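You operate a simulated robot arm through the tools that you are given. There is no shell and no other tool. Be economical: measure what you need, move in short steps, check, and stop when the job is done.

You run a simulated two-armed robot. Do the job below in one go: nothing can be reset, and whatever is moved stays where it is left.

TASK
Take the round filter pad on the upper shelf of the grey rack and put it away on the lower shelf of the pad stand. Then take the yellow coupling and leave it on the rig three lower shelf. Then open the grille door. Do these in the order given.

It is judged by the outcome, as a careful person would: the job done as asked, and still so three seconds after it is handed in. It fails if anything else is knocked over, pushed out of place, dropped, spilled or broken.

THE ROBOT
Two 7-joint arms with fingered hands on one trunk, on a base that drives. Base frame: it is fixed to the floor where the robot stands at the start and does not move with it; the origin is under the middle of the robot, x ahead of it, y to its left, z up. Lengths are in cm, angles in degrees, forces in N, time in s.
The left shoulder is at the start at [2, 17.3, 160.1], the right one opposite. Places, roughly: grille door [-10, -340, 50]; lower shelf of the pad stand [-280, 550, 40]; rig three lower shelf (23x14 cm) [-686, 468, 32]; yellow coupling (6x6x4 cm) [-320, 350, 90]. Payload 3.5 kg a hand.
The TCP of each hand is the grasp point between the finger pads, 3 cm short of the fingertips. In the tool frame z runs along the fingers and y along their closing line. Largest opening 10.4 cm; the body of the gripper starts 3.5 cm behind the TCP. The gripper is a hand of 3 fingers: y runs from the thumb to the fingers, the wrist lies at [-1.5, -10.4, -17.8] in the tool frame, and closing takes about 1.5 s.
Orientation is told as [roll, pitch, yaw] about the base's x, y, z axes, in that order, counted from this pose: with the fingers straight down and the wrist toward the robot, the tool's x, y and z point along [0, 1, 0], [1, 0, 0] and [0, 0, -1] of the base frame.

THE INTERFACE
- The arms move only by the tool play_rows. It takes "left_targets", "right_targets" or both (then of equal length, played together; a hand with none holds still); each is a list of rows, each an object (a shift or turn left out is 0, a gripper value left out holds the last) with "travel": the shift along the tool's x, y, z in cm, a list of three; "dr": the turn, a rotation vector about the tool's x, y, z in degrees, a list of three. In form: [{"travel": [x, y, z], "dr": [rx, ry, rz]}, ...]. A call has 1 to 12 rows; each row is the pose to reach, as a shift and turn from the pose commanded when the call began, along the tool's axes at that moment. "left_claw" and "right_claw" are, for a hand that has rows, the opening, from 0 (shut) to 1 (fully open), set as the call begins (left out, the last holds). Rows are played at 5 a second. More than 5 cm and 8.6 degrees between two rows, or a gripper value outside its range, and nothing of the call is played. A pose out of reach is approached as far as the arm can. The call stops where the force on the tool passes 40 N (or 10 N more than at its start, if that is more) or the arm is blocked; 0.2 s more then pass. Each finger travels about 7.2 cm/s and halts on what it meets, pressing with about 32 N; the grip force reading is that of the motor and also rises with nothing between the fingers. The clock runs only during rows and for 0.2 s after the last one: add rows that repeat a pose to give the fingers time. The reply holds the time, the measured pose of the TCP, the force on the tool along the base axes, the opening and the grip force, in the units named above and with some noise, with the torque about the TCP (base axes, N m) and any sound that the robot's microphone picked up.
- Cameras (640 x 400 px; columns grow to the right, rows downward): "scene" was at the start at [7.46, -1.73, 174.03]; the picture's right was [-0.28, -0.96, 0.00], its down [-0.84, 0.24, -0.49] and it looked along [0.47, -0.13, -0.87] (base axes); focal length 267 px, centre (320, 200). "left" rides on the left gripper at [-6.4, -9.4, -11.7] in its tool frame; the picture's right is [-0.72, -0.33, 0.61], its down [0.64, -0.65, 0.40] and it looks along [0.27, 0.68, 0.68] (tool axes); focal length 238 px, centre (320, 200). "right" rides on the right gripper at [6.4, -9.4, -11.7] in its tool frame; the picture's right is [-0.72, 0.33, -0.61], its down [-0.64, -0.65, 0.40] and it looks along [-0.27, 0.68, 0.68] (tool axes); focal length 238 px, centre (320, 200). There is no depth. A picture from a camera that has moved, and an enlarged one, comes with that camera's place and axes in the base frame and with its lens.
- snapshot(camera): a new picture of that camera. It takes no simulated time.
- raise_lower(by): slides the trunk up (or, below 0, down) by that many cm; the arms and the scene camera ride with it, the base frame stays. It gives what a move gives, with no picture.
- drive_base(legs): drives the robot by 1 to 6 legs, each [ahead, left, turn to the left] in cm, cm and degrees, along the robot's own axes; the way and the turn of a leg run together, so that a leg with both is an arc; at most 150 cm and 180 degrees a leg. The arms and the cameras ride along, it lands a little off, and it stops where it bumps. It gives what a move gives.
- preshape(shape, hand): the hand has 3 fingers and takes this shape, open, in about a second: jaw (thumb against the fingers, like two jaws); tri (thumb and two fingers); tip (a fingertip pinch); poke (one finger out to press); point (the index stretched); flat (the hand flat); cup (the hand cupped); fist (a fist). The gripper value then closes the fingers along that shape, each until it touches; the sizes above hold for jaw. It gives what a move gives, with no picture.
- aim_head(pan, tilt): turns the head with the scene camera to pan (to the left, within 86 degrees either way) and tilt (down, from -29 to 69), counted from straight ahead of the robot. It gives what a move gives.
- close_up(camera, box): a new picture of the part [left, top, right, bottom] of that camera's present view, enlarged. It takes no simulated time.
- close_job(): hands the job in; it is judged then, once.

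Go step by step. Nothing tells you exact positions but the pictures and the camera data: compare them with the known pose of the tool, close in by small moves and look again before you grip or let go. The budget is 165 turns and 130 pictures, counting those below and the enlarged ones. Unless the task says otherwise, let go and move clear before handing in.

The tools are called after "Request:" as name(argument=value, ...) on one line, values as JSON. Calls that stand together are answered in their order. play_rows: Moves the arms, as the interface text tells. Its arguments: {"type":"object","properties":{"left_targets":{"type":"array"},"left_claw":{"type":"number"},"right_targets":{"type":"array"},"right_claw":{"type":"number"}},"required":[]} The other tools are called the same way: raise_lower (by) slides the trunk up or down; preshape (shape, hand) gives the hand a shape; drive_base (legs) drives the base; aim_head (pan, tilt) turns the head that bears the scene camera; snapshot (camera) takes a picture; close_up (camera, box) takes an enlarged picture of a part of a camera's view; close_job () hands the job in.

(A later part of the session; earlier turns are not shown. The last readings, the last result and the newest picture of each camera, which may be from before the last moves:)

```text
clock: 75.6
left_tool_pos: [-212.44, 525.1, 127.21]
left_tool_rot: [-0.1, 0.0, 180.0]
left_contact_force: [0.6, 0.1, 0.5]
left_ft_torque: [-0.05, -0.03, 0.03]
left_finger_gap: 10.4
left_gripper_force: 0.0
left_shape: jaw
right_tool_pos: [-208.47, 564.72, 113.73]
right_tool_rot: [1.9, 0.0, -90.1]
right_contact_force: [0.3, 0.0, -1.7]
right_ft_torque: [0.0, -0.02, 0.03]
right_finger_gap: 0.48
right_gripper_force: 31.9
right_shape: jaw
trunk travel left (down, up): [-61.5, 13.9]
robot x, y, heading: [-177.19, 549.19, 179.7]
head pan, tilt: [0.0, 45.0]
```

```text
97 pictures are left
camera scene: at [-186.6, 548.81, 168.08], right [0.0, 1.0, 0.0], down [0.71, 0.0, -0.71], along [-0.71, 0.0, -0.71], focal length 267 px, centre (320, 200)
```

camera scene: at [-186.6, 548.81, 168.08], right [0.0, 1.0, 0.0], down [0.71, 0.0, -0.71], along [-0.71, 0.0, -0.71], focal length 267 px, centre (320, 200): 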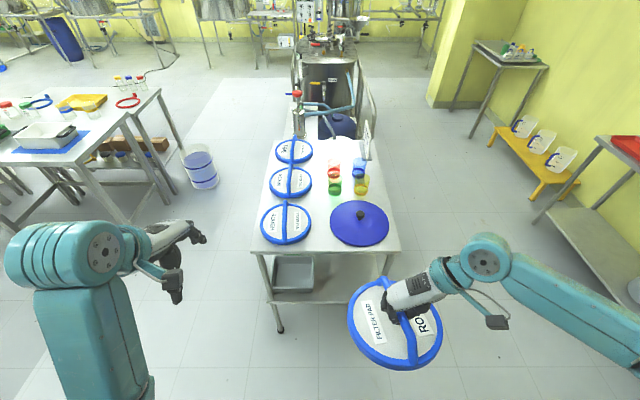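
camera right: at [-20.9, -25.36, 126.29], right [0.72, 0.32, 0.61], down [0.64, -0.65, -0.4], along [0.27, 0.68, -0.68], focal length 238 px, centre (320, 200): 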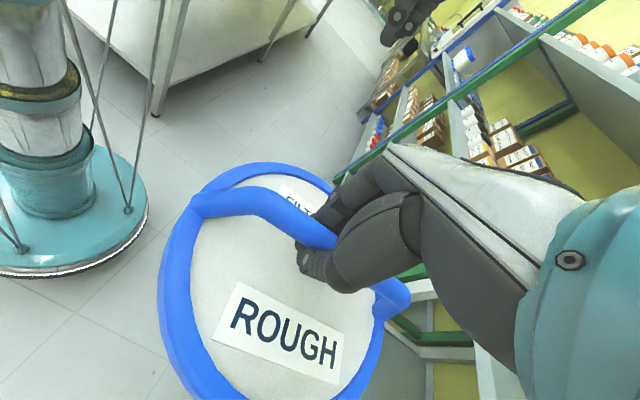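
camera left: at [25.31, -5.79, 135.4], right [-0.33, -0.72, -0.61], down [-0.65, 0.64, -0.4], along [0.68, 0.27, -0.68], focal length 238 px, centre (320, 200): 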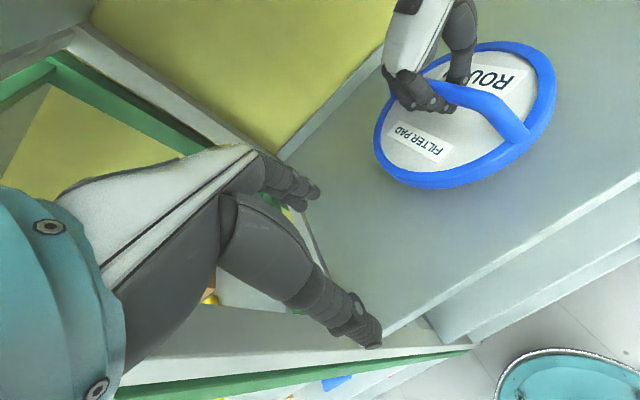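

The left hand couldn't retract far, so I'll move it out sideways instead. At the same time I'll extend the right hand to the proven 46 cm reach.

Request:
play_rows(left_targets=[{"travel": [3, 4, 1]}, {"travel": [6, 8, 2]}, {"travel": [10, 12, 4]}, {"travel": [14, 15, 5]}, {"travel": [16, 15, 5]}, {"travel": [16, 15, 5]}], right_targets=[{"travel": [-3, 0, 0]}, {"travel": [-6, 0, 0]}, {"travel": [-9, 0, 0]}, {"travel": [-12, 0, 0]}, {"travel": [-14.5, 0, 0]}, {"travel": [-14.5, 0, 0]}])

Request:
snapshot(camera="left")

Request:
snapshot(camera="right")

```text
refused: row 1 steps farther than a row can; nothing moved
```

```text
96 pictures are left
camera left: at [-203.02, 531.56, 138.77], right [0.33, 0.72, -0.61], down [0.65, -0.64, -0.4], along [-0.68, -0.27, -0.68], focal length 238 px, centre (320, 200)
```

left: 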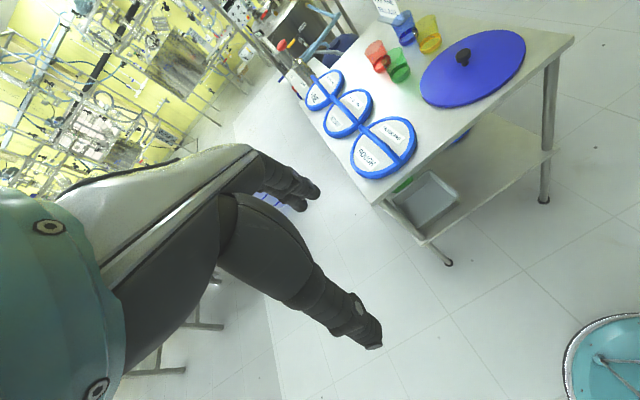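

```text
95 pictures are left
camera right: at [-202.35, 574.25, 125.6], right [-0.74, -0.33, 0.59], down [-0.63, 0.65, -0.42], along [-0.25, -0.68, -0.69], focal length 238 px, centre (320, 200)
```

right: 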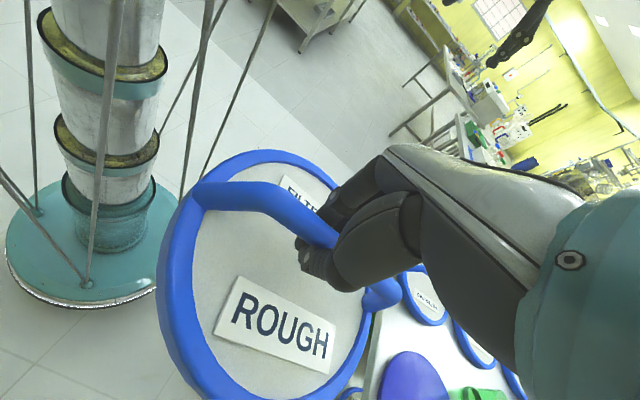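

The first row exceeded the step limit, so I'll resend with smaller steps and level the right hand at the same time.

Request:
play_rows(left_targets=[{"travel": [3, 3, 1]}, {"travel": [6, 6, 2]}, {"travel": [9, 9, 3]}, {"travel": [12, 12, 4]}, {"travel": [15, 14, 5]}, {"travel": [18, 15, 5]}, {"travel": [18, 15, 5]}], right_targets=[{"travel": [-3, 0, 0], "dr": [-1, 0, 0]}, {"travel": [-6, 0, 0], "dr": [-1.9, 0, 0]}, {"travel": [-9, 0, 0], "dr": [-1.9, 0, 0]}, {"travel": [-12, 0, 0], "dr": [-1.9, 0, 0]}, {"travel": [-14.5, 0, 0], "dr": [-1.9, 0, 0]}, {"travel": [-14.5, 0, 0], "dr": [-1.9, 0, 0]}, {"travel": [-14.5, 0, 0], "dr": [-1.9, 0, 0]}])

Request:
snapshot(camera="scene")

```text
clock: 77.2
left_tool_pos: [-227.53, 506.8, 122.17]
left_tool_rot: [0.0, 0.0, 179.9]
left_contact_force: [-0.7, 0.2, -0.7]
left_ft_torque: [-0.01, 0.02, 0.02]
left_finger_gap: 10.37
left_gripper_force: 0.0
left_shape: jaw
right_tool_pos: [-222.96, 564.97, 113.21]
right_tool_rot: [1.8, -1.8, -90.2]
right_contact_force: [-0.1, 0.4, -2.1]
right_ft_torque: [-0.01, -0.02, -0.02]
right_finger_gap: 0.46
right_gripper_force: 32.7
right_shape: jaw
trunk travel left (down, up): [-61.5, 13.9]
robot x, y, heading: [-177.7, 548.54, 179.7]
head pan, tilt: [0.0, 45.0]
```

```text
94 pictures are left
camera scene: at [-186.63, 548.86, 168.08], right [0.0, 1.0, 0.0], down [0.71, 0.0, -0.71], along [-0.71, 0.0, -0.71], focal length 267 px, centre (320, 200)
```

scene: 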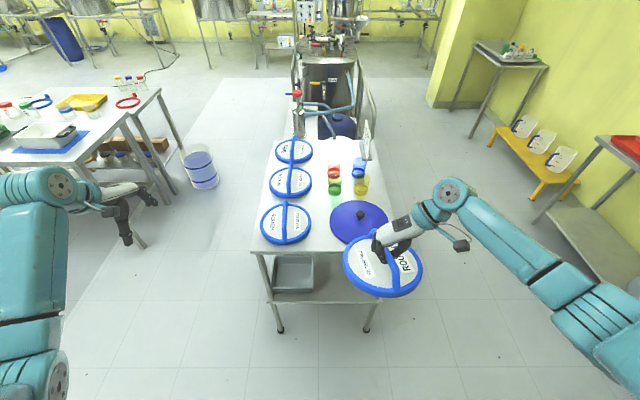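

I'll level the hand properly and lower the trunk to about the shelf height, still clear in front of the stand.

Request:
play_rows(right_targets=[{"dr": [1.9, -1.8, 0]}, {"dr": [1.9, -1.8, 0]}])

Request:
raise_lower(by=-61)

Request:
snapshot(camera="scene")

Request:
snapshot(camera="right")

Request:
snapshot(camera="left")

```text
clock: 77.8
left_tool_pos: [-227.6, 506.91, 122.08]
left_tool_rot: [0.0, 0.0, 179.9]
left_contact_force: [0.6, -0.2, -0.3]
left_ft_torque: [0.0, 0.0, -0.01]
left_finger_gap: 10.37
left_gripper_force: 0.1
left_shape: jaw
right_tool_pos: [-222.93, 564.88, 113.15]
right_tool_rot: [-0.1, 0.2, -90.1]
right_contact_force: [-0.3, -0.5, -1.7]
right_ft_torque: [-0.02, -0.03, -0.02]
right_finger_gap: 0.47
right_gripper_force: 32.0
right_shape: jaw
trunk travel left (down, up): [-61.5, 13.9]
robot x, y, heading: [-177.42, 548.93, 179.9]
head pan, tilt: [0.0, 45.0]
```

```text
refused: -61 is not a number from -40 to 40
```

```text
93 pictures are left
camera scene: at [-186.64, 548.81, 168.08], right [0.0, 1.0, 0.0], down [0.71, 0.0, -0.71], along [-0.71, 0.0, -0.71], focal length 267 px, centre (320, 200)
```

scene: 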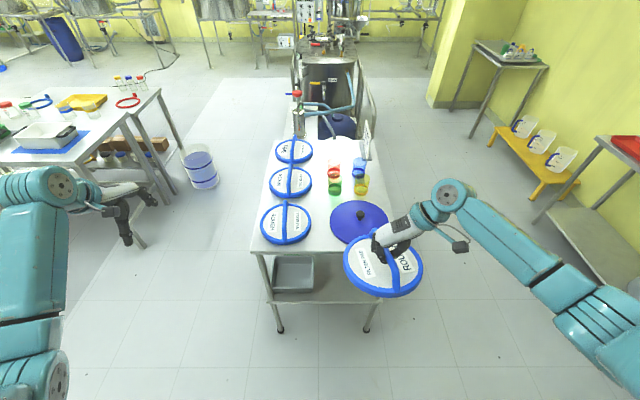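

```text
92 pictures are left
camera right: at [-216.45, 574.28, 124.88], right [-0.72, -0.33, 0.61], down [-0.64, 0.66, -0.4], along [-0.27, -0.68, -0.68], focal length 238 px, centre (320, 200)
```

right: 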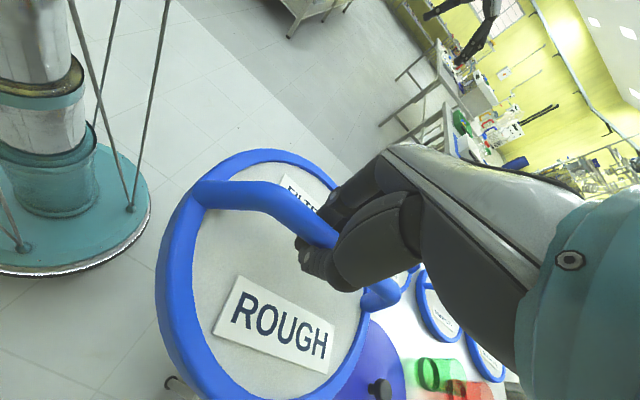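

```text
91 pictures are left
camera left: at [-218.12, 513.41, 133.74], right [0.33, 0.72, -0.61], down [0.65, -0.64, -0.4], along [-0.68, -0.27, -0.68], focal length 238 px, centre (320, 200)
```

left: 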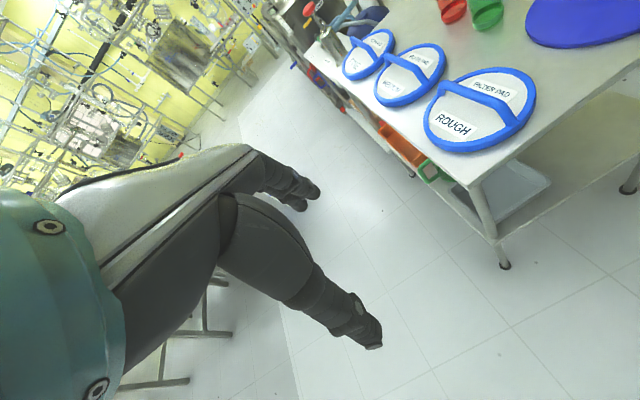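

Request:
raise_lower(by=-40)

Request:
raise_lower(by=-21)

Request:
snapshot(camera="scene")

Request:
snapshot(camera="right")

```text
clock: 81.7
left_tool_pos: [-227.44, 507.1, 82.22]
left_tool_rot: [-0.1, -0.1, 179.9]
left_contact_force: [-0.9, 0.8, -0.2]
left_ft_torque: [-0.01, 0.0, 0.05]
left_finger_gap: 10.4
left_gripper_force: 0.1
left_shape: jaw
right_tool_pos: [-222.78, 564.95, 73.28]
right_tool_rot: [-0.1, 0.0, -90.0]
right_contact_force: [0.0, -0.3, -2.3]
right_ft_torque: [-0.01, -0.03, -0.03]
right_finger_gap: 0.49
right_gripper_force: 31.2
right_shape: jaw
trunk travel left (down, up): [-21.5, 53.9]
robot x, y, heading: [-176.95, 548.77, 179.8]
head pan, tilt: [0.0, 45.0]
```

```text
clock: 83.9
left_tool_pos: [-227.55, 507.09, 61.19]
left_tool_rot: [0.0, 0.0, 180.0]
left_contact_force: [-0.5, 0.4, 0.1]
left_ft_torque: [0.0, 0.0, -0.01]
left_finger_gap: 10.37
left_gripper_force: 0.0
left_shape: jaw
right_tool_pos: [-222.88, 564.68, 52.23]
right_tool_rot: [-0.1, 0.1, -90.1]
right_contact_force: [0.9, -0.3, -1.8]
right_ft_torque: [0.0, -0.05, 0.04]
right_finger_gap: 0.49
right_gripper_force: 32.2
right_shape: jaw
trunk travel left (down, up): [-0.5, 74.9]
robot x, y, heading: [-177.2, 548.57, 180.1]
head pan, tilt: [0.0, 45.0]
```

```text
90 pictures are left
camera scene: at [-207.96, 548.84, 105.43], right [0.0, 1.0, 0.0], down [0.71, 0.0, -0.71], along [-0.71, 0.0, -0.71], focal length 267 px, centre (320, 200)
```

scene: 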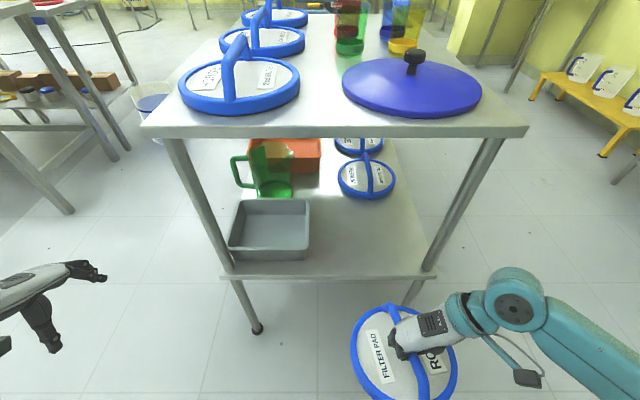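

```text
89 pictures are left
camera right: at [-216.45, 574.25, 63.99], right [-0.72, -0.33, 0.61], down [-0.64, 0.65, -0.4], along [-0.27, -0.68, -0.68], focal length 238 px, centre (320, 200)
```

right: 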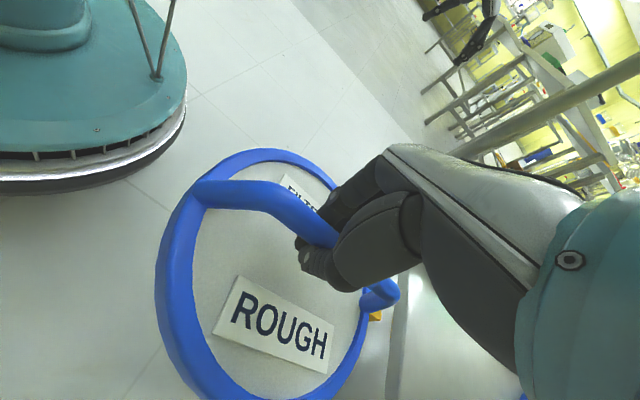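

The stand's right leg would block a wrist coming from the right side, so I'll turn the hand until the wrist points back at the robot.

Request:
play_rows(right_targets=[{"dr": [0, 0, 8]}, {"dr": [0, 0, 16]}, {"dr": [0, 0, 24]}, {"dr": [0, 0, 32]}, {"dr": [0, 0, 40]}, {"dr": [0, 0, 48]}, {"dr": [0, 0, 56]}, {"dr": [0, 0, 64]}, {"dr": [0, 0, 72]}, {"dr": [0, 0, 80]}, {"dr": [0, 0, 85]}, {"dr": [0, 0, 85]}])

Request:
snapshot(camera="scene")

Request:
snapshot(camera="right")

Request:
snapshot(camera="left")

```text
clock: 86.5
left_tool_pos: [-227.49, 507.07, 61.21]
left_tool_rot: [0.0, 0.0, 180.0]
left_contact_force: [-0.3, -0.2, -0.2]
left_ft_torque: [0.01, -0.01, 0.02]
left_finger_gap: 10.39
left_gripper_force: 0.0
left_shape: jaw
right_tool_pos: [-222.87, 564.81, 52.33]
right_tool_rot: [0.0, 0.0, -175.2]
right_contact_force: [0.0, 0.3, -2.9]
right_ft_torque: [-0.01, -0.02, -0.02]
right_finger_gap: 0.48
right_gripper_force: 32.0
right_shape: jaw
trunk travel left (down, up): [-0.5, 74.9]
robot x, y, heading: [-177.76, 548.6, 180.0]
head pan, tilt: [0.0, 45.0]
```

```text
88 pictures are left
camera scene: at [-207.98, 548.84, 105.41], right [0.0, 1.0, 0.0], down [0.71, 0.0, -0.71], along [-0.71, 0.0, -0.71], focal length 267 px, centre (320, 200)
```

scene: 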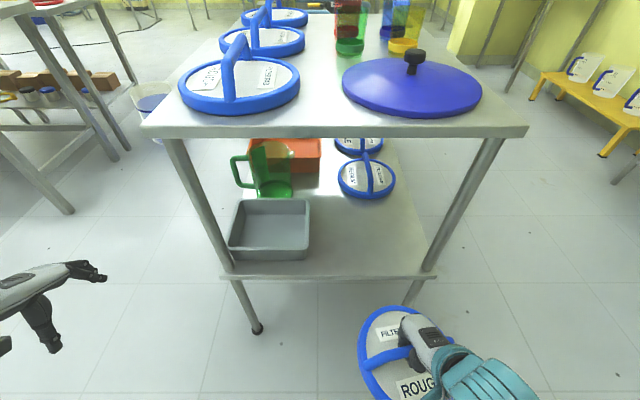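

```text
87 pictures are left
camera right: at [-212.99, 559.3, 63.92], right [-0.38, 0.69, 0.61], down [0.6, 0.69, -0.4], along [-0.7, 0.21, -0.68], focal length 238 px, centre (320, 200)
```

right: 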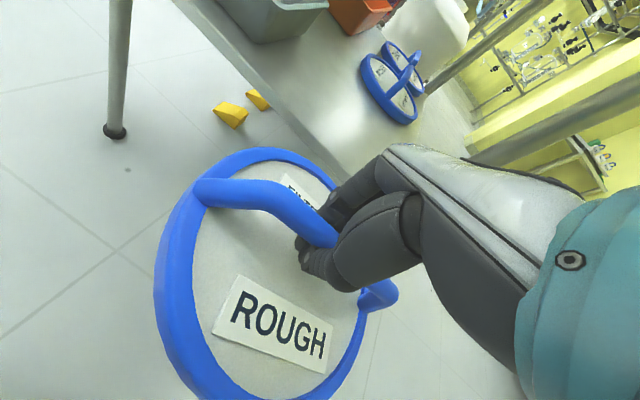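

```text
86 pictures are left
camera left: at [-218.04, 513.56, 72.76], right [0.33, 0.72, -0.61], down [0.65, -0.64, -0.4], along [-0.68, -0.27, -0.68], focal length 238 px, centre (320, 200)
```

left: 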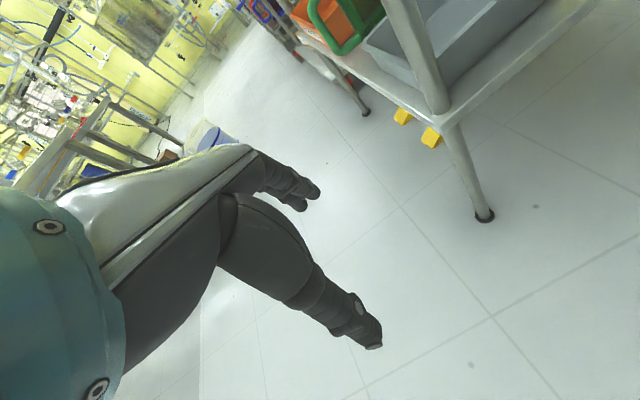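

The configuration is good. I'll drive ahead 18 cm so the pad starts entering above the lower shelf, then check.

Request:
drive_base(legs=[[18, 0, 0]])

Request:
snapshot(camera="scene")

Request:
snapshot(camera="right")

```text
clock: 88.0
left_tool_pos: [-245.65, 507.08, 61.17]
left_tool_rot: [0.0, -0.1, 179.9]
left_contact_force: [-0.2, 0.0, 0.5]
left_ft_torque: [-0.03, -0.03, 0.02]
left_finger_gap: 10.39
left_gripper_force: 0.1
left_shape: jaw
right_tool_pos: [-241.07, 564.87, 52.33]
right_tool_rot: [-0.1, 0.1, -175.1]
right_contact_force: [1.0, -2.8, -0.5]
right_ft_torque: [-0.02, 0.01, -0.02]
right_finger_gap: 0.46
right_gripper_force: 31.4
right_shape: jaw
trunk travel left (down, up): [-0.5, 74.9]
robot x, y, heading: [-195.39, 548.64, 180.1]
head pan, tilt: [0.0, 45.0]
```

```text
85 pictures are left
camera scene: at [-226.09, 548.87, 105.42], right [0.0, 1.0, 0.0], down [0.71, 0.0, -0.71], along [-0.71, 0.0, -0.71], focal length 267 px, centre (320, 200)
```

scene: 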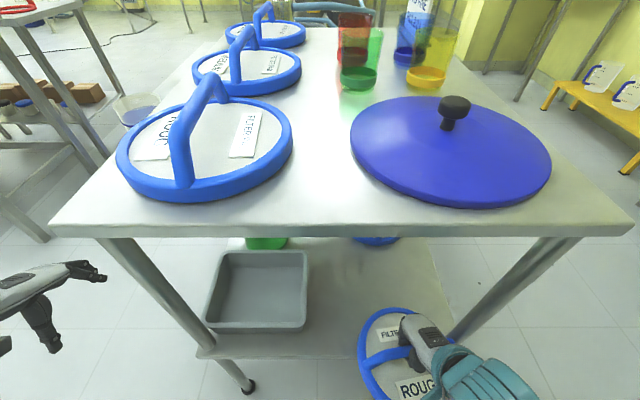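

```text
84 pictures are left
camera right: at [-231.09, 559.35, 63.93], right [-0.39, 0.69, 0.62], down [0.6, 0.69, -0.4], along [-0.7, 0.21, -0.68], focal length 238 px, centre (320, 200)
```

right: 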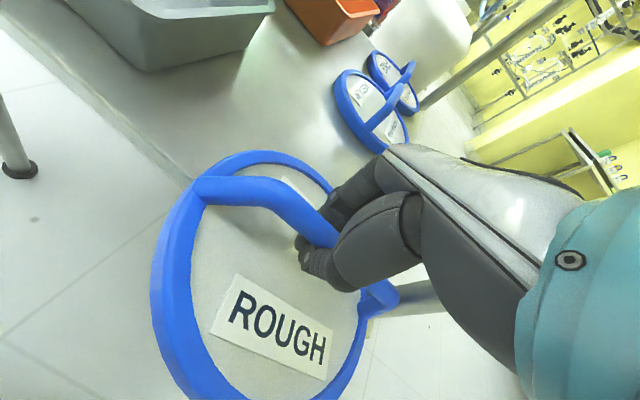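

There's a slight sideways force near the right leg. I'll shift the pad 3.5 cm left, then reach forward over the shelf.

Request:
play_rows(right_targets=[{"travel": [2, 0.2, 0]}, {"travel": [3.5, 0.3, 0]}, {"travel": [3.5, 0.3, 0]}])

Request:
snapshot(camera="scene")

```text
clock: 88.8
left_tool_pos: [-245.55, 507.13, 61.24]
left_tool_rot: [0.0, 0.1, 179.9]
left_contact_force: [0.5, -0.3, 0.4]
left_ft_torque: [0.02, -0.02, 0.0]
left_finger_gap: 10.39
left_gripper_force: 0.1
left_shape: jaw
right_tool_pos: [-241.21, 561.38, 52.38]
right_tool_rot: [-0.1, 0.0, -175.2]
right_contact_force: [-0.7, 0.2, -2.2]
right_ft_torque: [0.01, 0.01, 0.01]
right_finger_gap: 0.49
right_gripper_force: 32.0
right_shape: jaw
trunk travel left (down, up): [-0.5, 74.9]
robot x, y, heading: [-195.33, 548.71, 179.8]
head pan, tilt: [0.0, 45.0]
```

```text
83 pictures are left
camera scene: at [-226.1, 548.89, 105.41], right [0.0, 1.0, 0.0], down [0.71, 0.0, -0.71], along [-0.71, 0.0, -0.71], focal length 267 px, centre (320, 200)
```

scene: 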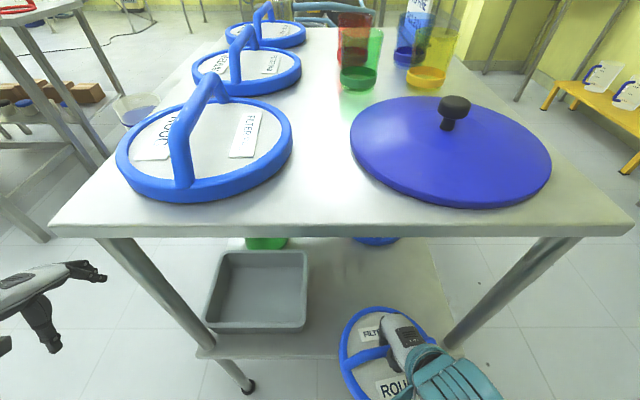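

Request:
play_rows(right_targets=[{"travel": [-0.35, 4, 0]}, {"travel": [-0.7, 8, 0]}, {"travel": [-1, 12, 0]}, {"travel": [-1.35, 15.5, 0]}, {"travel": [-1.6, 18.2, 0]}, {"travel": [-1.6, 18.2, 0]}])

Request:
snapshot(camera="scene")

Request:
snapshot(camera="right")

```text
clock: 90.2
left_tool_pos: [-245.69, 507.16, 61.2]
left_tool_rot: [0.0, 0.0, 179.9]
left_contact_force: [-0.6, 0.9, -0.4]
left_ft_torque: [0.0, 0.01, 0.03]
left_finger_gap: 10.38
left_gripper_force: 0.0
left_shape: jaw
right_tool_pos: [-259.47, 561.61, 52.38]
right_tool_rot: [-0.1, 0.0, -175.1]
right_contact_force: [1.0, 0.8, -1.9]
right_ft_torque: [-0.03, -0.01, -0.02]
right_finger_gap: 0.47
right_gripper_force: 32.2
right_shape: jaw
trunk travel left (down, up): [-0.5, 74.9]
robot x, y, heading: [-195.17, 548.74, 179.8]
head pan, tilt: [0.0, 45.0]
```

```text
82 pictures are left
camera scene: at [-226.11, 548.89, 105.41], right [0.0, 1.0, 0.0], down [0.71, 0.0, -0.71], along [-0.71, 0.0, -0.71], focal length 267 px, centre (320, 200)
```

scene: 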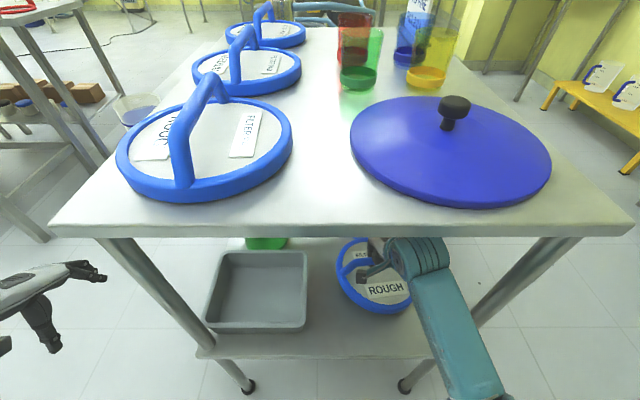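

```text
81 pictures are left
camera right: at [-249.55, 556.08, 64.02], right [-0.39, 0.69, 0.61], down [0.6, 0.69, -0.4], along [-0.7, 0.21, -0.68], focal length 238 px, centre (320, 200)
```

right: 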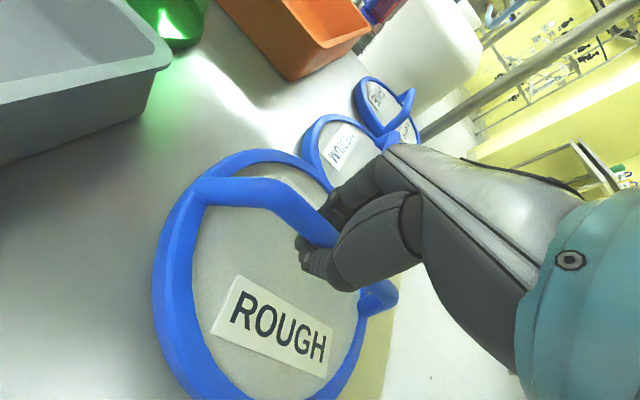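

The spot is clear: about 6 cm to the medium pad, with the tray well to the left. I'll lower gradually.

Request:
play_rows(right_targets=[{"travel": [0, 0, 1.5]}, {"travel": [0, 0, 3]}, {"travel": [0, 0, 4.5]}, {"travel": [0, 0, 5.5]}, {"travel": [0, 0, 5.5]}])

Request:
snapshot(camera="right")

Request:
close_up(camera="scene", box=[300, 220, 480, 360])

```text
clock: 91.1
left_tool_pos: [-245.56, 507.18, 61.24]
left_tool_rot: [0.0, 0.0, 179.8]
left_contact_force: [-0.2, -0.3, 1.0]
left_ft_torque: [0.02, -0.01, -0.01]
left_finger_gap: 10.37
left_gripper_force: 0.0
left_shape: jaw
right_tool_pos: [-260.06, 561.41, 49.21]
right_tool_rot: [0.1, -2.0, -175.2]
right_contact_force: [3.4, 1.0, 18.6]
right_ft_torque: [-0.08, -0.07, -0.01]
right_finger_gap: 0.52
right_gripper_force: 32.1
right_shape: jaw
trunk travel left (down, up): [-0.5, 74.9]
robot x, y, heading: [-195.27, 549.11, 179.9]
head pan, tilt: [0.0, 45.0]
stopped in row 4 (right hand): the force on the tool passed its limit (the readings are from after the stop); the commanded pose is now the measured one
```

```text
80 pictures are left
camera right: at [-249.71, 555.91, 60.54], right [-0.36, 0.69, 0.62], down [0.58, 0.69, -0.43], along [-0.73, 0.21, -0.66], focal length 238 px, centre (320, 200)
```

right: 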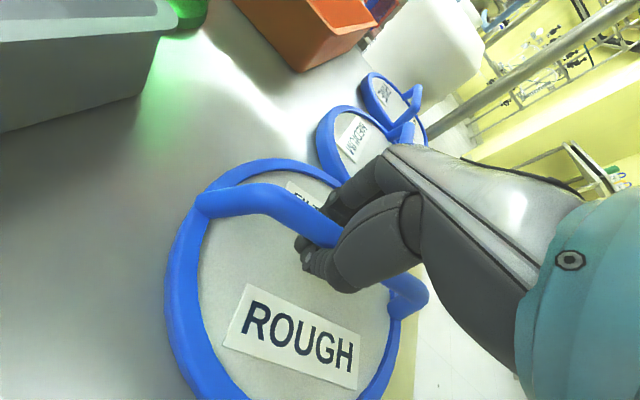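

```text
2.86 times, centred on (390, 290) of scene
camera zoom: at [-225.91, 548.89, 105.48], right [0.0, 1.0, 0.0], down [0.71, 0.0, -0.71], along [-0.71, 0.0, -0.71], focal length 764 px, centre (120, -57)
```

zoom: 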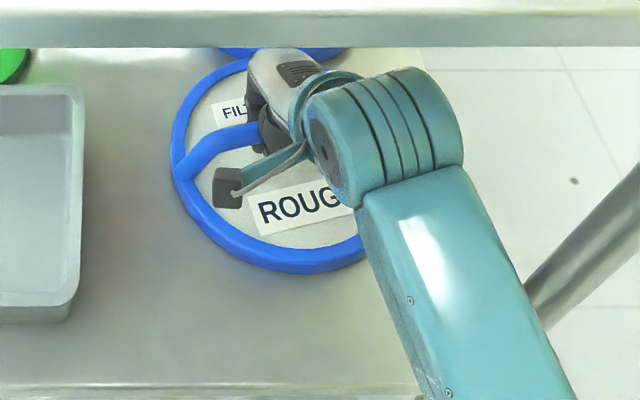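

Contact came at about z=49, which matches the pad resting on a shelf near z≈42. I'll relieve the pressure slightly and open the hand.

Request:
play_rows(right_targets=[{"travel": [0, 0, -0.4]}, {"travel": [0, 0, -0.4]}])

Request:
snapshot(camera="right")

```text
clock: 91.7
left_tool_pos: [-245.65, 507.08, 61.2]
left_tool_rot: [0.1, 0.0, 179.9]
left_contact_force: [-0.7, -0.7, -0.8]
left_ft_torque: [0.0, 0.0, -0.05]
left_finger_gap: 10.38
left_gripper_force: 0.0
left_shape: jaw
right_tool_pos: [-259.93, 561.43, 49.33]
right_tool_rot: [0.1, -1.4, -175.2]
right_contact_force: [-2.1, -2.8, 13.4]
right_ft_torque: [-0.27, 0.09, -0.01]
right_finger_gap: 0.48
right_gripper_force: 31.6
right_shape: jaw
trunk travel left (down, up): [-0.5, 74.9]
robot x, y, heading: [-195.57, 548.74, 179.8]
head pan, tilt: [0.0, 45.0]
```

```text
78 pictures are left
camera right: at [-249.69, 555.94, 60.64], right [-0.37, 0.69, 0.62], down [0.59, 0.69, -0.42], along [-0.72, 0.21, -0.66], focal length 238 px, centre (320, 200)
```

right: 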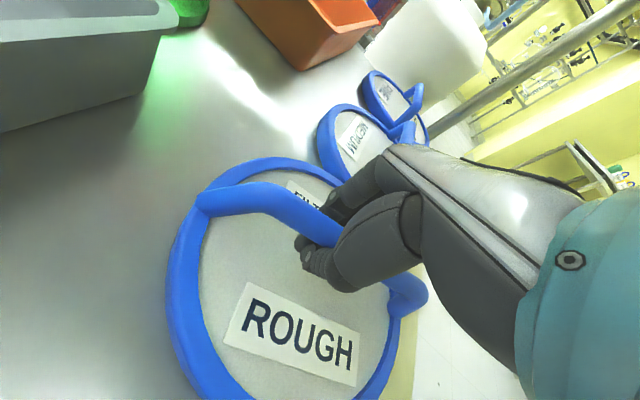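

Still supported. I'll open the fingers.

Request:
play_rows(right_targets=[{"travel": [0, 0, -0.4]}, {"travel": [0, 0, -0.4]}, {"travel": [0, 0, -0.4]}, {"travel": [0, 0, -0.4]}, {"travel": [0, 0, -0.4]}, {"travel": [0, 0, -0.4]}, {"travel": [0, 0, -0.4]}, {"travel": [0, 0, -0.4]}, {"travel": [0, 0, -0.4]}], right_claw=0.8)

Request:
snapshot(camera="right")

```text
clock: 93.7
left_tool_pos: [-245.54, 507.15, 61.2]
left_tool_rot: [0.0, 0.0, 179.8]
left_contact_force: [-0.2, -0.5, 0.2]
left_ft_torque: [0.0, 0.0, 0.01]
left_finger_gap: 10.39
left_gripper_force: 0.0
left_shape: jaw
right_tool_pos: [-259.92, 561.44, 49.43]
right_tool_rot: [0.0, -1.2, -175.2]
right_contact_force: [-1.0, 0.3, -0.2]
right_ft_torque: [0.02, 0.01, 0.01]
right_finger_gap: 8.29
right_gripper_force: 0.1
right_shape: jaw
trunk travel left (down, up): [-0.5, 74.9]
robot x, y, heading: [-195.5, 548.95, 179.7]
head pan, tilt: [0.0, 45.0]
```

```text
77 pictures are left
camera right: at [-249.7, 555.99, 60.95], right [-0.37, 0.69, 0.62], down [0.59, 0.69, -0.42], along [-0.72, 0.21, -0.66], focal length 238 px, centre (320, 200)
```

right: 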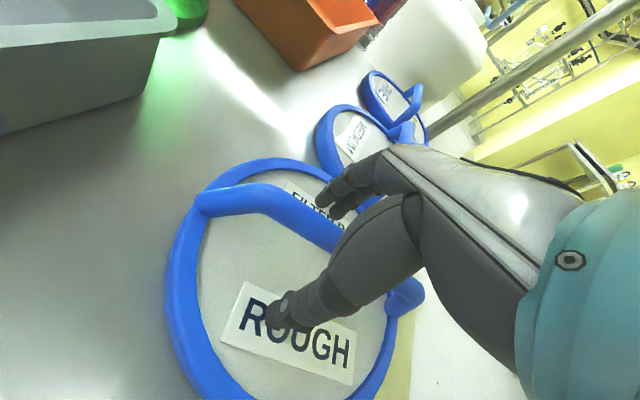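

Released cleanly. I'll raise straight up enough to clear the handle, then withdraw.

Request:
play_rows(right_targets=[{"travel": [0, 0, -1.5]}, {"travel": [0, 0, -3]}, {"travel": [0, 0, -5]}, {"travel": [0, 0, -6]}, {"travel": [0, 0, -6]}])

Request:
snapshot(camera="right")

Request:
snapshot(camera="scene")

```text
clock: 94.9
left_tool_pos: [-245.71, 507.34, 61.14]
left_tool_rot: [0.0, 0.0, 179.9]
left_contact_force: [-0.3, 0.8, 0.8]
left_ft_torque: [-0.01, 0.02, 0.01]
left_finger_gap: 10.39
left_gripper_force: 0.0
left_shape: jaw
right_tool_pos: [-259.76, 561.47, 55.59]
right_tool_rot: [-0.1, -1.4, -175.3]
right_contact_force: [0.3, -0.9, 0.1]
right_ft_torque: [0.01, 0.02, -0.02]
right_finger_gap: 8.32
right_gripper_force: 0.2
right_shape: jaw
trunk travel left (down, up): [-0.5, 74.9]
robot x, y, heading: [-195.28, 548.53, 179.8]
head pan, tilt: [0.0, 45.0]
```

```text
76 pictures are left
camera right: at [-249.58, 555.95, 67.01], right [-0.37, 0.69, 0.62], down [0.59, 0.69, -0.42], along [-0.72, 0.21, -0.66], focal length 238 px, centre (320, 200)
```

right: 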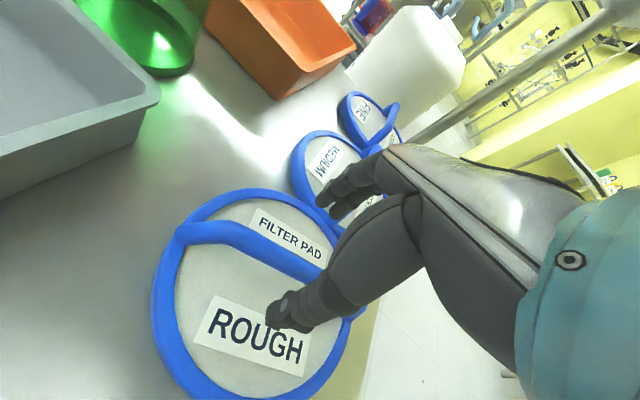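

```text
75 pictures are left
camera scene: at [-226.07, 548.91, 105.41], right [0.0, 1.0, 0.0], down [0.71, 0.0, -0.71], along [-0.71, 0.0, -0.71], focal length 267 px, centre (320, 200)
```

scene: 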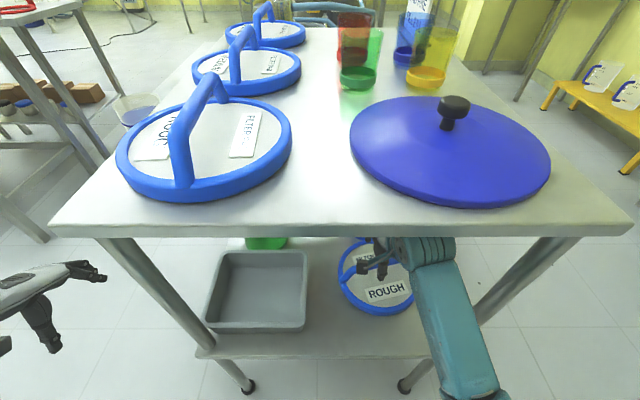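

The pad is placed. I'll withdraw the hand and back away.

Request:
play_rows(right_targets=[{"travel": [0.3, -4, 0]}, {"travel": [0.6, -8, 0]}, {"travel": [0.9, -12, 0]}, {"travel": [1.2, -15.5, 0]}, {"travel": [1.4, -18, 0]}, {"travel": [1.4, -18, 0]}])

Request:
drive_base(legs=[[-45, 0, 0]])

Request:
raise_lower(by=40)

Request:
snapshot(camera="scene")

```text
clock: 96.3
left_tool_pos: [-245.64, 507.18, 61.11]
left_tool_rot: [0.0, 0.0, 179.9]
left_contact_force: [0.1, 0.6, 0.0]
left_ft_torque: [-0.02, -0.01, 0.03]
left_finger_gap: 10.38
left_gripper_force: 0.0
left_shape: jaw
right_tool_pos: [-241.61, 561.8, 55.16]
right_tool_rot: [0.0, -1.3, -175.1]
right_contact_force: [0.1, -0.5, 0.2]
right_ft_torque: [0.0, 0.05, 0.04]
right_finger_gap: 8.31
right_gripper_force: 0.0
right_shape: jaw
trunk travel left (down, up): [-0.5, 74.9]
robot x, y, heading: [-195.22, 548.81, 179.8]
head pan, tilt: [0.0, 45.0]
```

```text
clock: 99.0
left_tool_pos: [-199.96, 506.82, 61.18]
left_tool_rot: [-0.1, 0.0, -179.6]
left_contact_force: [-0.3, -0.8, 0.2]
left_ft_torque: [-0.03, 0.0, -0.01]
left_finger_gap: 10.39
left_gripper_force: 0.1
left_shape: jaw
right_tool_pos: [-196.57, 561.53, 55.14]
right_tool_rot: [0.0, -1.4, -174.8]
right_contact_force: [0.0, 0.3, -0.5]
right_ft_torque: [-0.02, 0.0, 0.0]
right_finger_gap: 8.33
right_gripper_force: 0.1
right_shape: jaw
trunk travel left (down, up): [-0.5, 74.9]
robot x, y, heading: [-150.21, 548.77, -179.5]
head pan, tilt: [0.0, 45.0]
```

```text
clock: 102.8
left_tool_pos: [-200.01, 506.89, 101.2]
left_tool_rot: [0.1, -0.1, -179.7]
left_contact_force: [-0.7, 0.2, 0.4]
left_ft_torque: [-0.03, 0.0, 0.01]
left_finger_gap: 10.39
left_gripper_force: 0.0
left_shape: jaw
right_tool_pos: [-196.55, 561.53, 95.19]
right_tool_rot: [0.0, -1.3, -174.7]
right_contact_force: [-0.7, 0.1, 0.1]
right_ft_torque: [-0.02, 0.01, 0.03]
right_finger_gap: 8.31
right_gripper_force: 0.0
right_shape: jaw
trunk travel left (down, up): [-40.5, 34.9]
robot x, y, heading: [-150.28, 548.95, -179.7]
head pan, tilt: [0.0, 45.0]
```

```text
74 pictures are left
camera scene: at [-162.04, 548.81, 146.99], right [-0.01, 1.0, 0.0], down [0.71, 0.0, -0.71], along [-0.71, 0.0, -0.71], focal length 267 px, centre (320, 200)
```

scene: 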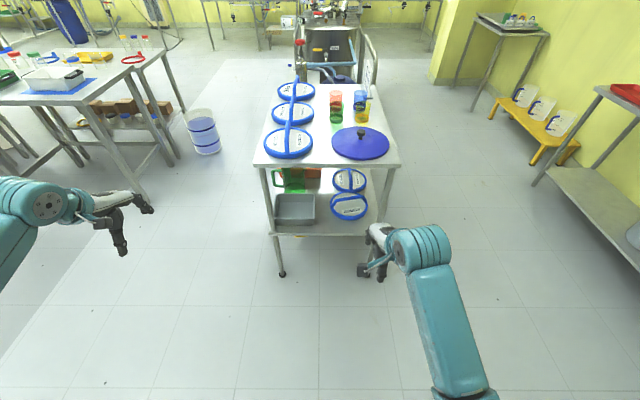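

The rough pad is in line with the other two and nothing else moved. Next is the yellow coupling, which should be in the green tray at about [-318, 352], so I'll tuck the left hand, raise the trunk and drive over.

Request:
raise_lower(by=15)

Request:
play_rows(left_targets=[{"travel": [-4, -2.3, 0]}, {"travel": [-8, -4.6, 0]}, {"travel": [-12, -7, 0]}, {"travel": [-16, -9.3, 0]}, {"travel": [-20, -11.6, 0]}, {"travel": [-24, -14, 0]}, {"travel": [-24, -14, 0]}], right_targets=[{"travel": [0, -2, 0]}, {"travel": [0, -4, 0]}, {"travel": [0, -6, 0]}, {"travel": [0, -8, 0]}, {"travel": [0, -10, 0]}, {"travel": [0, -10, 0]}, {"travel": [0, -10, 0]}])

Request:
drive_base(legs=[[0, 150, 0], [75, 60, 0]])

Request:
snapshot(camera="scene")

```text
clock: 104.6
left_tool_pos: [-200.12, 506.87, 116.12]
left_tool_rot: [0.0, 0.1, -179.6]
left_contact_force: [-0.7, 0.7, 0.5]
left_ft_torque: [0.0, 0.01, 0.03]
left_finger_gap: 10.36
left_gripper_force: 0.0
left_shape: jaw
right_tool_pos: [-196.51, 561.4, 110.08]
right_tool_rot: [0.0, -1.2, -174.7]
right_contact_force: [0.5, 0.5, -0.2]
right_ft_torque: [-0.01, -0.02, -0.01]
right_finger_gap: 8.32
right_gripper_force: 0.1
right_shape: jaw
trunk travel left (down, up): [-55.5, 19.9]
robot x, y, heading: [-150.01, 548.81, -179.6]
head pan, tilt: [0.0, 45.0]
```

```text
clock: 106.2
left_tool_pos: [-186.25, 530.74, 116.07]
left_tool_rot: [0.0, 0.1, -179.6]
left_contact_force: [-0.1, 0.4, 0.2]
left_ft_torque: [0.01, -0.02, -0.01]
left_finger_gap: 10.37
left_gripper_force: 0.1
left_shape: jaw
right_tool_pos: [-186.65, 562.3, 109.86]
right_tool_rot: [-0.1, -1.3, -174.7]
right_contact_force: [0.8, 1.3, 0.6]
right_ft_torque: [0.01, 0.01, 0.01]
right_finger_gap: 8.3
right_gripper_force: 0.0
right_shape: jaw
trunk travel left (down, up): [-55.5, 19.9]
robot x, y, heading: [-150.44, 548.82, -179.9]
head pan, tilt: [0.0, 45.0]
```

```text
clock: 118.3
left_tool_pos: [-260.1, 319.34, 116.16]
left_tool_rot: [0.0, -0.1, -179.7]
left_contact_force: [-1.1, -0.3, 0.4]
left_ft_torque: [0.01, -0.02, -0.01]
left_finger_gap: 10.38
left_gripper_force: 0.0
left_shape: jaw
right_tool_pos: [-260.5, 351.01, 109.82]
right_tool_rot: [0.0, -1.4, -174.8]
right_contact_force: [-0.4, -0.5, -0.3]
right_ft_torque: [0.01, 0.01, -0.01]
right_finger_gap: 8.32
right_gripper_force: 0.2
right_shape: jaw
trunk travel left (down, up): [-55.5, 19.9]
robot x, y, heading: [-224.27, 337.19, -179.8]
head pan, tilt: [0.0, 45.0]
```

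```text
73 pictures are left
camera scene: at [-233.66, 337.33, 162.07], right [0.0, 1.0, 0.0], down [0.71, 0.0, -0.71], along [-0.71, 0.0, -0.71], focal length 267 px, centre (320, 200)
```

scene: 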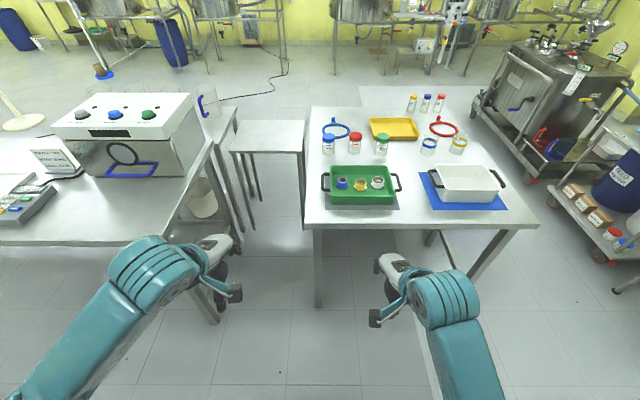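

Request:
close_up(camera="scene", box=[300, 140, 420, 220])

Request:
snapshot(camera="right")

```text
5.00 times, centred on (360, 180) of scene
camera zoom: at [-233.66, 337.33, 162.07], right [0.0, 1.0, 0.0], down [0.71, 0.0, -0.71], along [-0.71, 0.0, -0.71], focal length 1336 px, centre (120, 300)
```

zoom: 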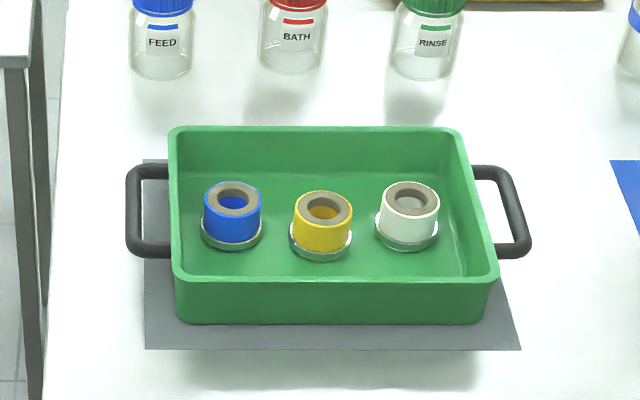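

```text
71 pictures are left
camera right: at [-250.21, 345.55, 121.24], right [-0.38, 0.69, 0.62], down [0.58, 0.7, -0.42], along [-0.72, 0.2, -0.66], focal length 238 px, centre (320, 200)
```

right: 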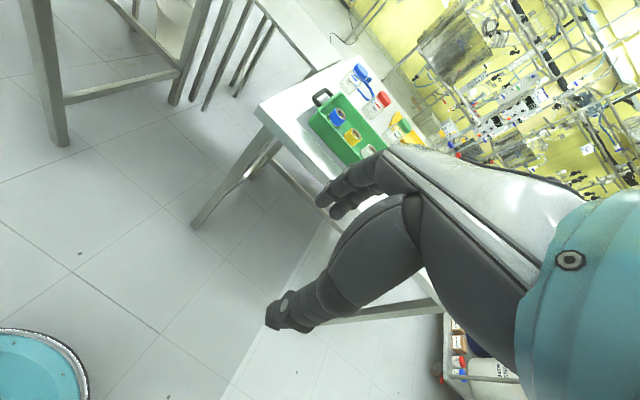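

The yellow coupling is the middle piece in the green tray, at about [-316, 354], and it has a wider steel flange at its base. I'll drive closer.

Request:
drive_base(legs=[[34, 0, 0]])

Request:
aim_head(pan=-10, tilt=55)

Request:
snapshot(camera="scene")

Request:
snapshot(camera="right")

```text
clock: 120.5
left_tool_pos: [-294.91, 319.02, 116.05]
left_tool_rot: [0.0, -0.1, -179.7]
left_contact_force: [-0.9, 0.8, 0.1]
left_ft_torque: [0.0, -0.01, -0.02]
left_finger_gap: 10.41
left_gripper_force: 0.0
left_shape: jaw
right_tool_pos: [-295.18, 350.76, 109.63]
right_tool_rot: [0.1, -1.3, -174.7]
right_contact_force: [-0.2, 0.2, 0.2]
right_ft_torque: [-0.03, -0.01, 0.05]
right_finger_gap: 8.33
right_gripper_force: 0.1
right_shape: jaw
trunk travel left (down, up): [-55.5, 19.9]
robot x, y, heading: [-258.83, 337.73, -179.9]
head pan, tilt: [0.0, 45.0]
```

```text
clock: 121.3
left_tool_pos: [-294.76, 319.11, 116.01]
left_tool_rot: [0.0, 0.0, -179.6]
left_contact_force: [0.3, 0.0, 0.0]
left_ft_torque: [0.0, 0.02, 0.02]
left_finger_gap: 10.38
left_gripper_force: 0.0
left_shape: jaw
right_tool_pos: [-295.19, 350.84, 109.89]
right_tool_rot: [-0.1, -1.3, -174.7]
right_contact_force: [0.2, -0.5, -1.2]
right_ft_torque: [0.02, 0.01, -0.03]
right_finger_gap: 8.29
right_gripper_force: 0.1
right_shape: jaw
trunk travel left (down, up): [-55.5, 19.9]
robot x, y, heading: [-259.32, 337.04, -179.8]
head pan, tilt: [-10.0, 55.0]
```

```text
70 pictures are left
camera scene: at [-267.32, 338.41, 160.74], right [0.17, 0.99, 0.0], down [0.81, -0.14, -0.57], along [-0.57, 0.1, -0.82], focal length 267 px, centre (320, 200)
```

scene: 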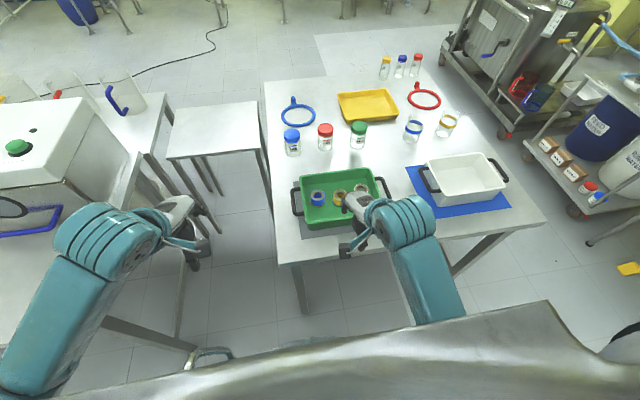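

```text
69 pictures are left
camera right: at [-284.91, 345.36, 121.25], right [-0.38, 0.69, 0.62], down [0.58, 0.7, -0.42], along [-0.72, 0.2, -0.66], focal length 238 px, centre (320, 200)
```

right: 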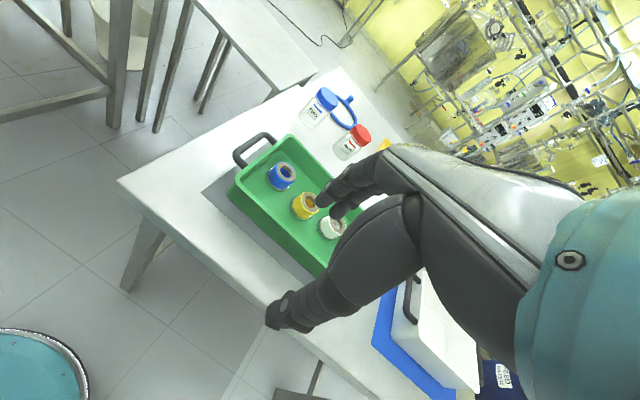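

Two views agree on about [-316, 353.6] for the coupling. I'll move above it.

Request:
play_rows(right_targets=[{"travel": [-1.2, 4.5, 0], "dr": [1.3, 0, 0]}, {"travel": [-2.4, 9, 0], "dr": [1.3, 0, 0]}, {"travel": [-3.6, 13.5, 0], "dr": [1.3, 0, 0]}, {"travel": [-4.5, 17.5, 0], "dr": [1.3, 0, 0]}, {"travel": [-4.8, 20.4, 2], "dr": [1.3, 0, 0]}, {"travel": [-4.8, 20.4, 6], "dr": [1.3, 0, 0]}, {"travel": [-4.8, 20.4, 6], "dr": [1.3, 0, 0]}], right_claw=1)

Request:
snapshot(camera="right")

Request:
close_up(camera="scene", box=[260, 120, 460, 260])

```text
clock: 122.9
left_tool_pos: [-294.87, 318.99, 116.12]
left_tool_rot: [-0.1, 0.0, -179.6]
left_contact_force: [0.1, 1.0, -0.1]
left_ft_torque: [0.01, -0.03, 0.01]
left_finger_gap: 10.39
left_gripper_force: 0.1
left_shape: jaw
right_tool_pos: [-316.05, 353.79, 104.34]
right_tool_rot: [0.1, 0.0, -174.7]
right_contact_force: [-0.4, -0.7, -0.5]
right_ft_torque: [0.01, -0.04, 0.01]
right_finger_gap: 10.35
right_gripper_force: 0.1
right_shape: jaw
trunk travel left (down, up): [-55.5, 19.9]
robot x, y, heading: [-259.24, 337.04, -179.7]
head pan, tilt: [-10.0, 55.0]
```

```text
68 pictures are left
camera right: at [-306.11, 348.23, 116.02], right [-0.39, 0.69, 0.61], down [0.59, 0.7, -0.4], along [-0.71, 0.2, -0.68], focal length 238 px, centre (320, 200)
```

right: 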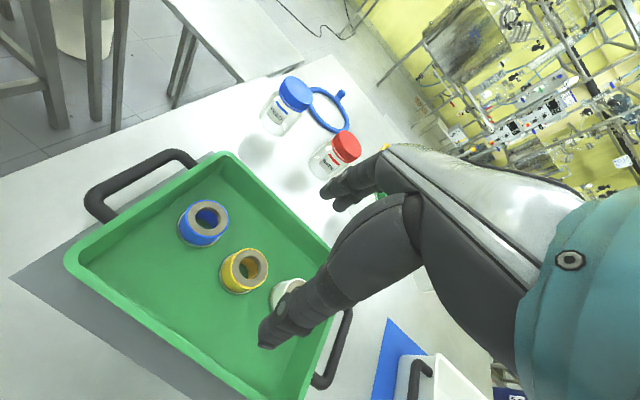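

```text
2.86 times, centred on (360, 190) of scene
camera zoom: at [-267.32, 338.4, 160.73], right [0.17, 0.99, 0.0], down [0.81, -0.14, -0.57], along [-0.57, 0.1, -0.82], focal length 764 px, centre (206, 229)
```

zoom: 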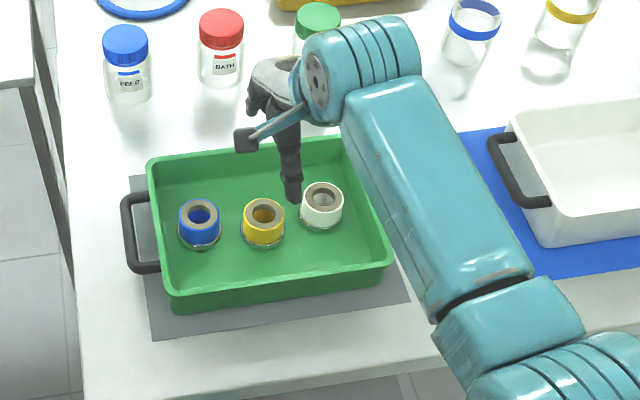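

I'll refine to [-317, 353.6], narrow the opening to clear the tray walls and descend partway.

Request:
play_rows(right_targets=[{"travel": [0.1, 1, 2]}, {"travel": [0.1, 1, 5]}, {"travel": [0.1, 1, 8]}, {"travel": [0.1, 1, 10]}, {"travel": [0.1, 1, 10]}], right_claw=0.8)

Request:
snapshot(camera="right")

Request:
close_up(camera="scene", box=[280, 150, 420, 250])

```text
clock: 124.1
left_tool_pos: [-294.75, 319.11, 116.01]
left_tool_rot: [-0.1, -0.1, -179.6]
left_contact_force: [0.9, 0.3, -0.3]
left_ft_torque: [-0.01, 0.02, -0.01]
left_finger_gap: 10.37
left_gripper_force: 0.0
left_shape: jaw
right_tool_pos: [-316.9, 353.48, 94.25]
right_tool_rot: [0.1, 0.1, -174.7]
right_contact_force: [0.7, 0.1, -0.3]
right_ft_torque: [0.01, 0.0, -0.01]
right_finger_gap: 8.35
right_gripper_force: 0.1
right_shape: jaw
trunk travel left (down, up): [-55.5, 19.9]
robot x, y, heading: [-258.67, 336.69, -179.7]
head pan, tilt: [-10.0, 55.0]
```

```text
66 pictures are left
camera right: at [-306.9, 348.07, 105.91], right [-0.39, 0.69, 0.61], down [0.59, 0.7, -0.4], along [-0.71, 0.2, -0.68], focal length 238 px, centre (320, 200)
```

right: 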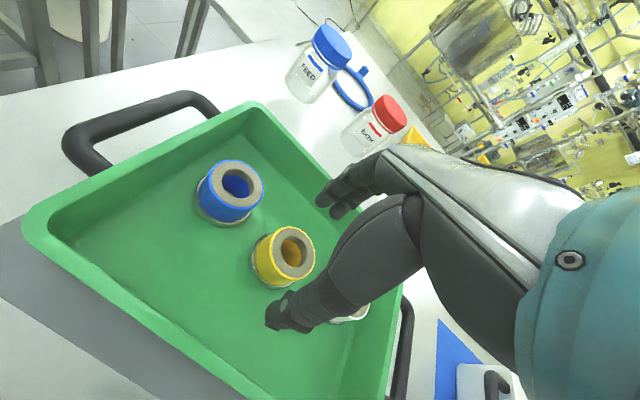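

```text
4.00 times, centred on (350, 200) of scene
camera zoom: at [-267.3, 338.43, 160.73], right [0.17, 0.99, 0.0], down [0.81, -0.14, -0.57], along [-0.57, 0.1, -0.82], focal length 1069 px, centre (200, 200)
```

zoom: 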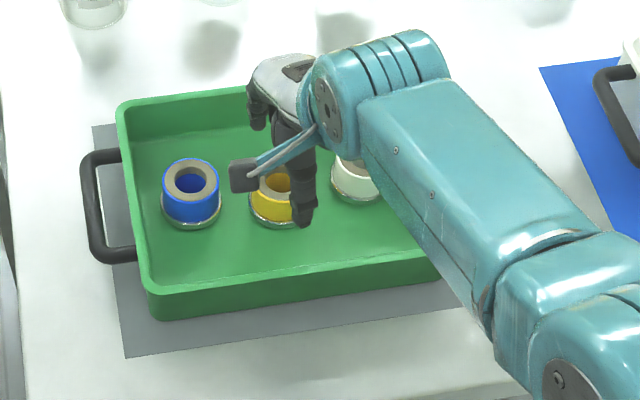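

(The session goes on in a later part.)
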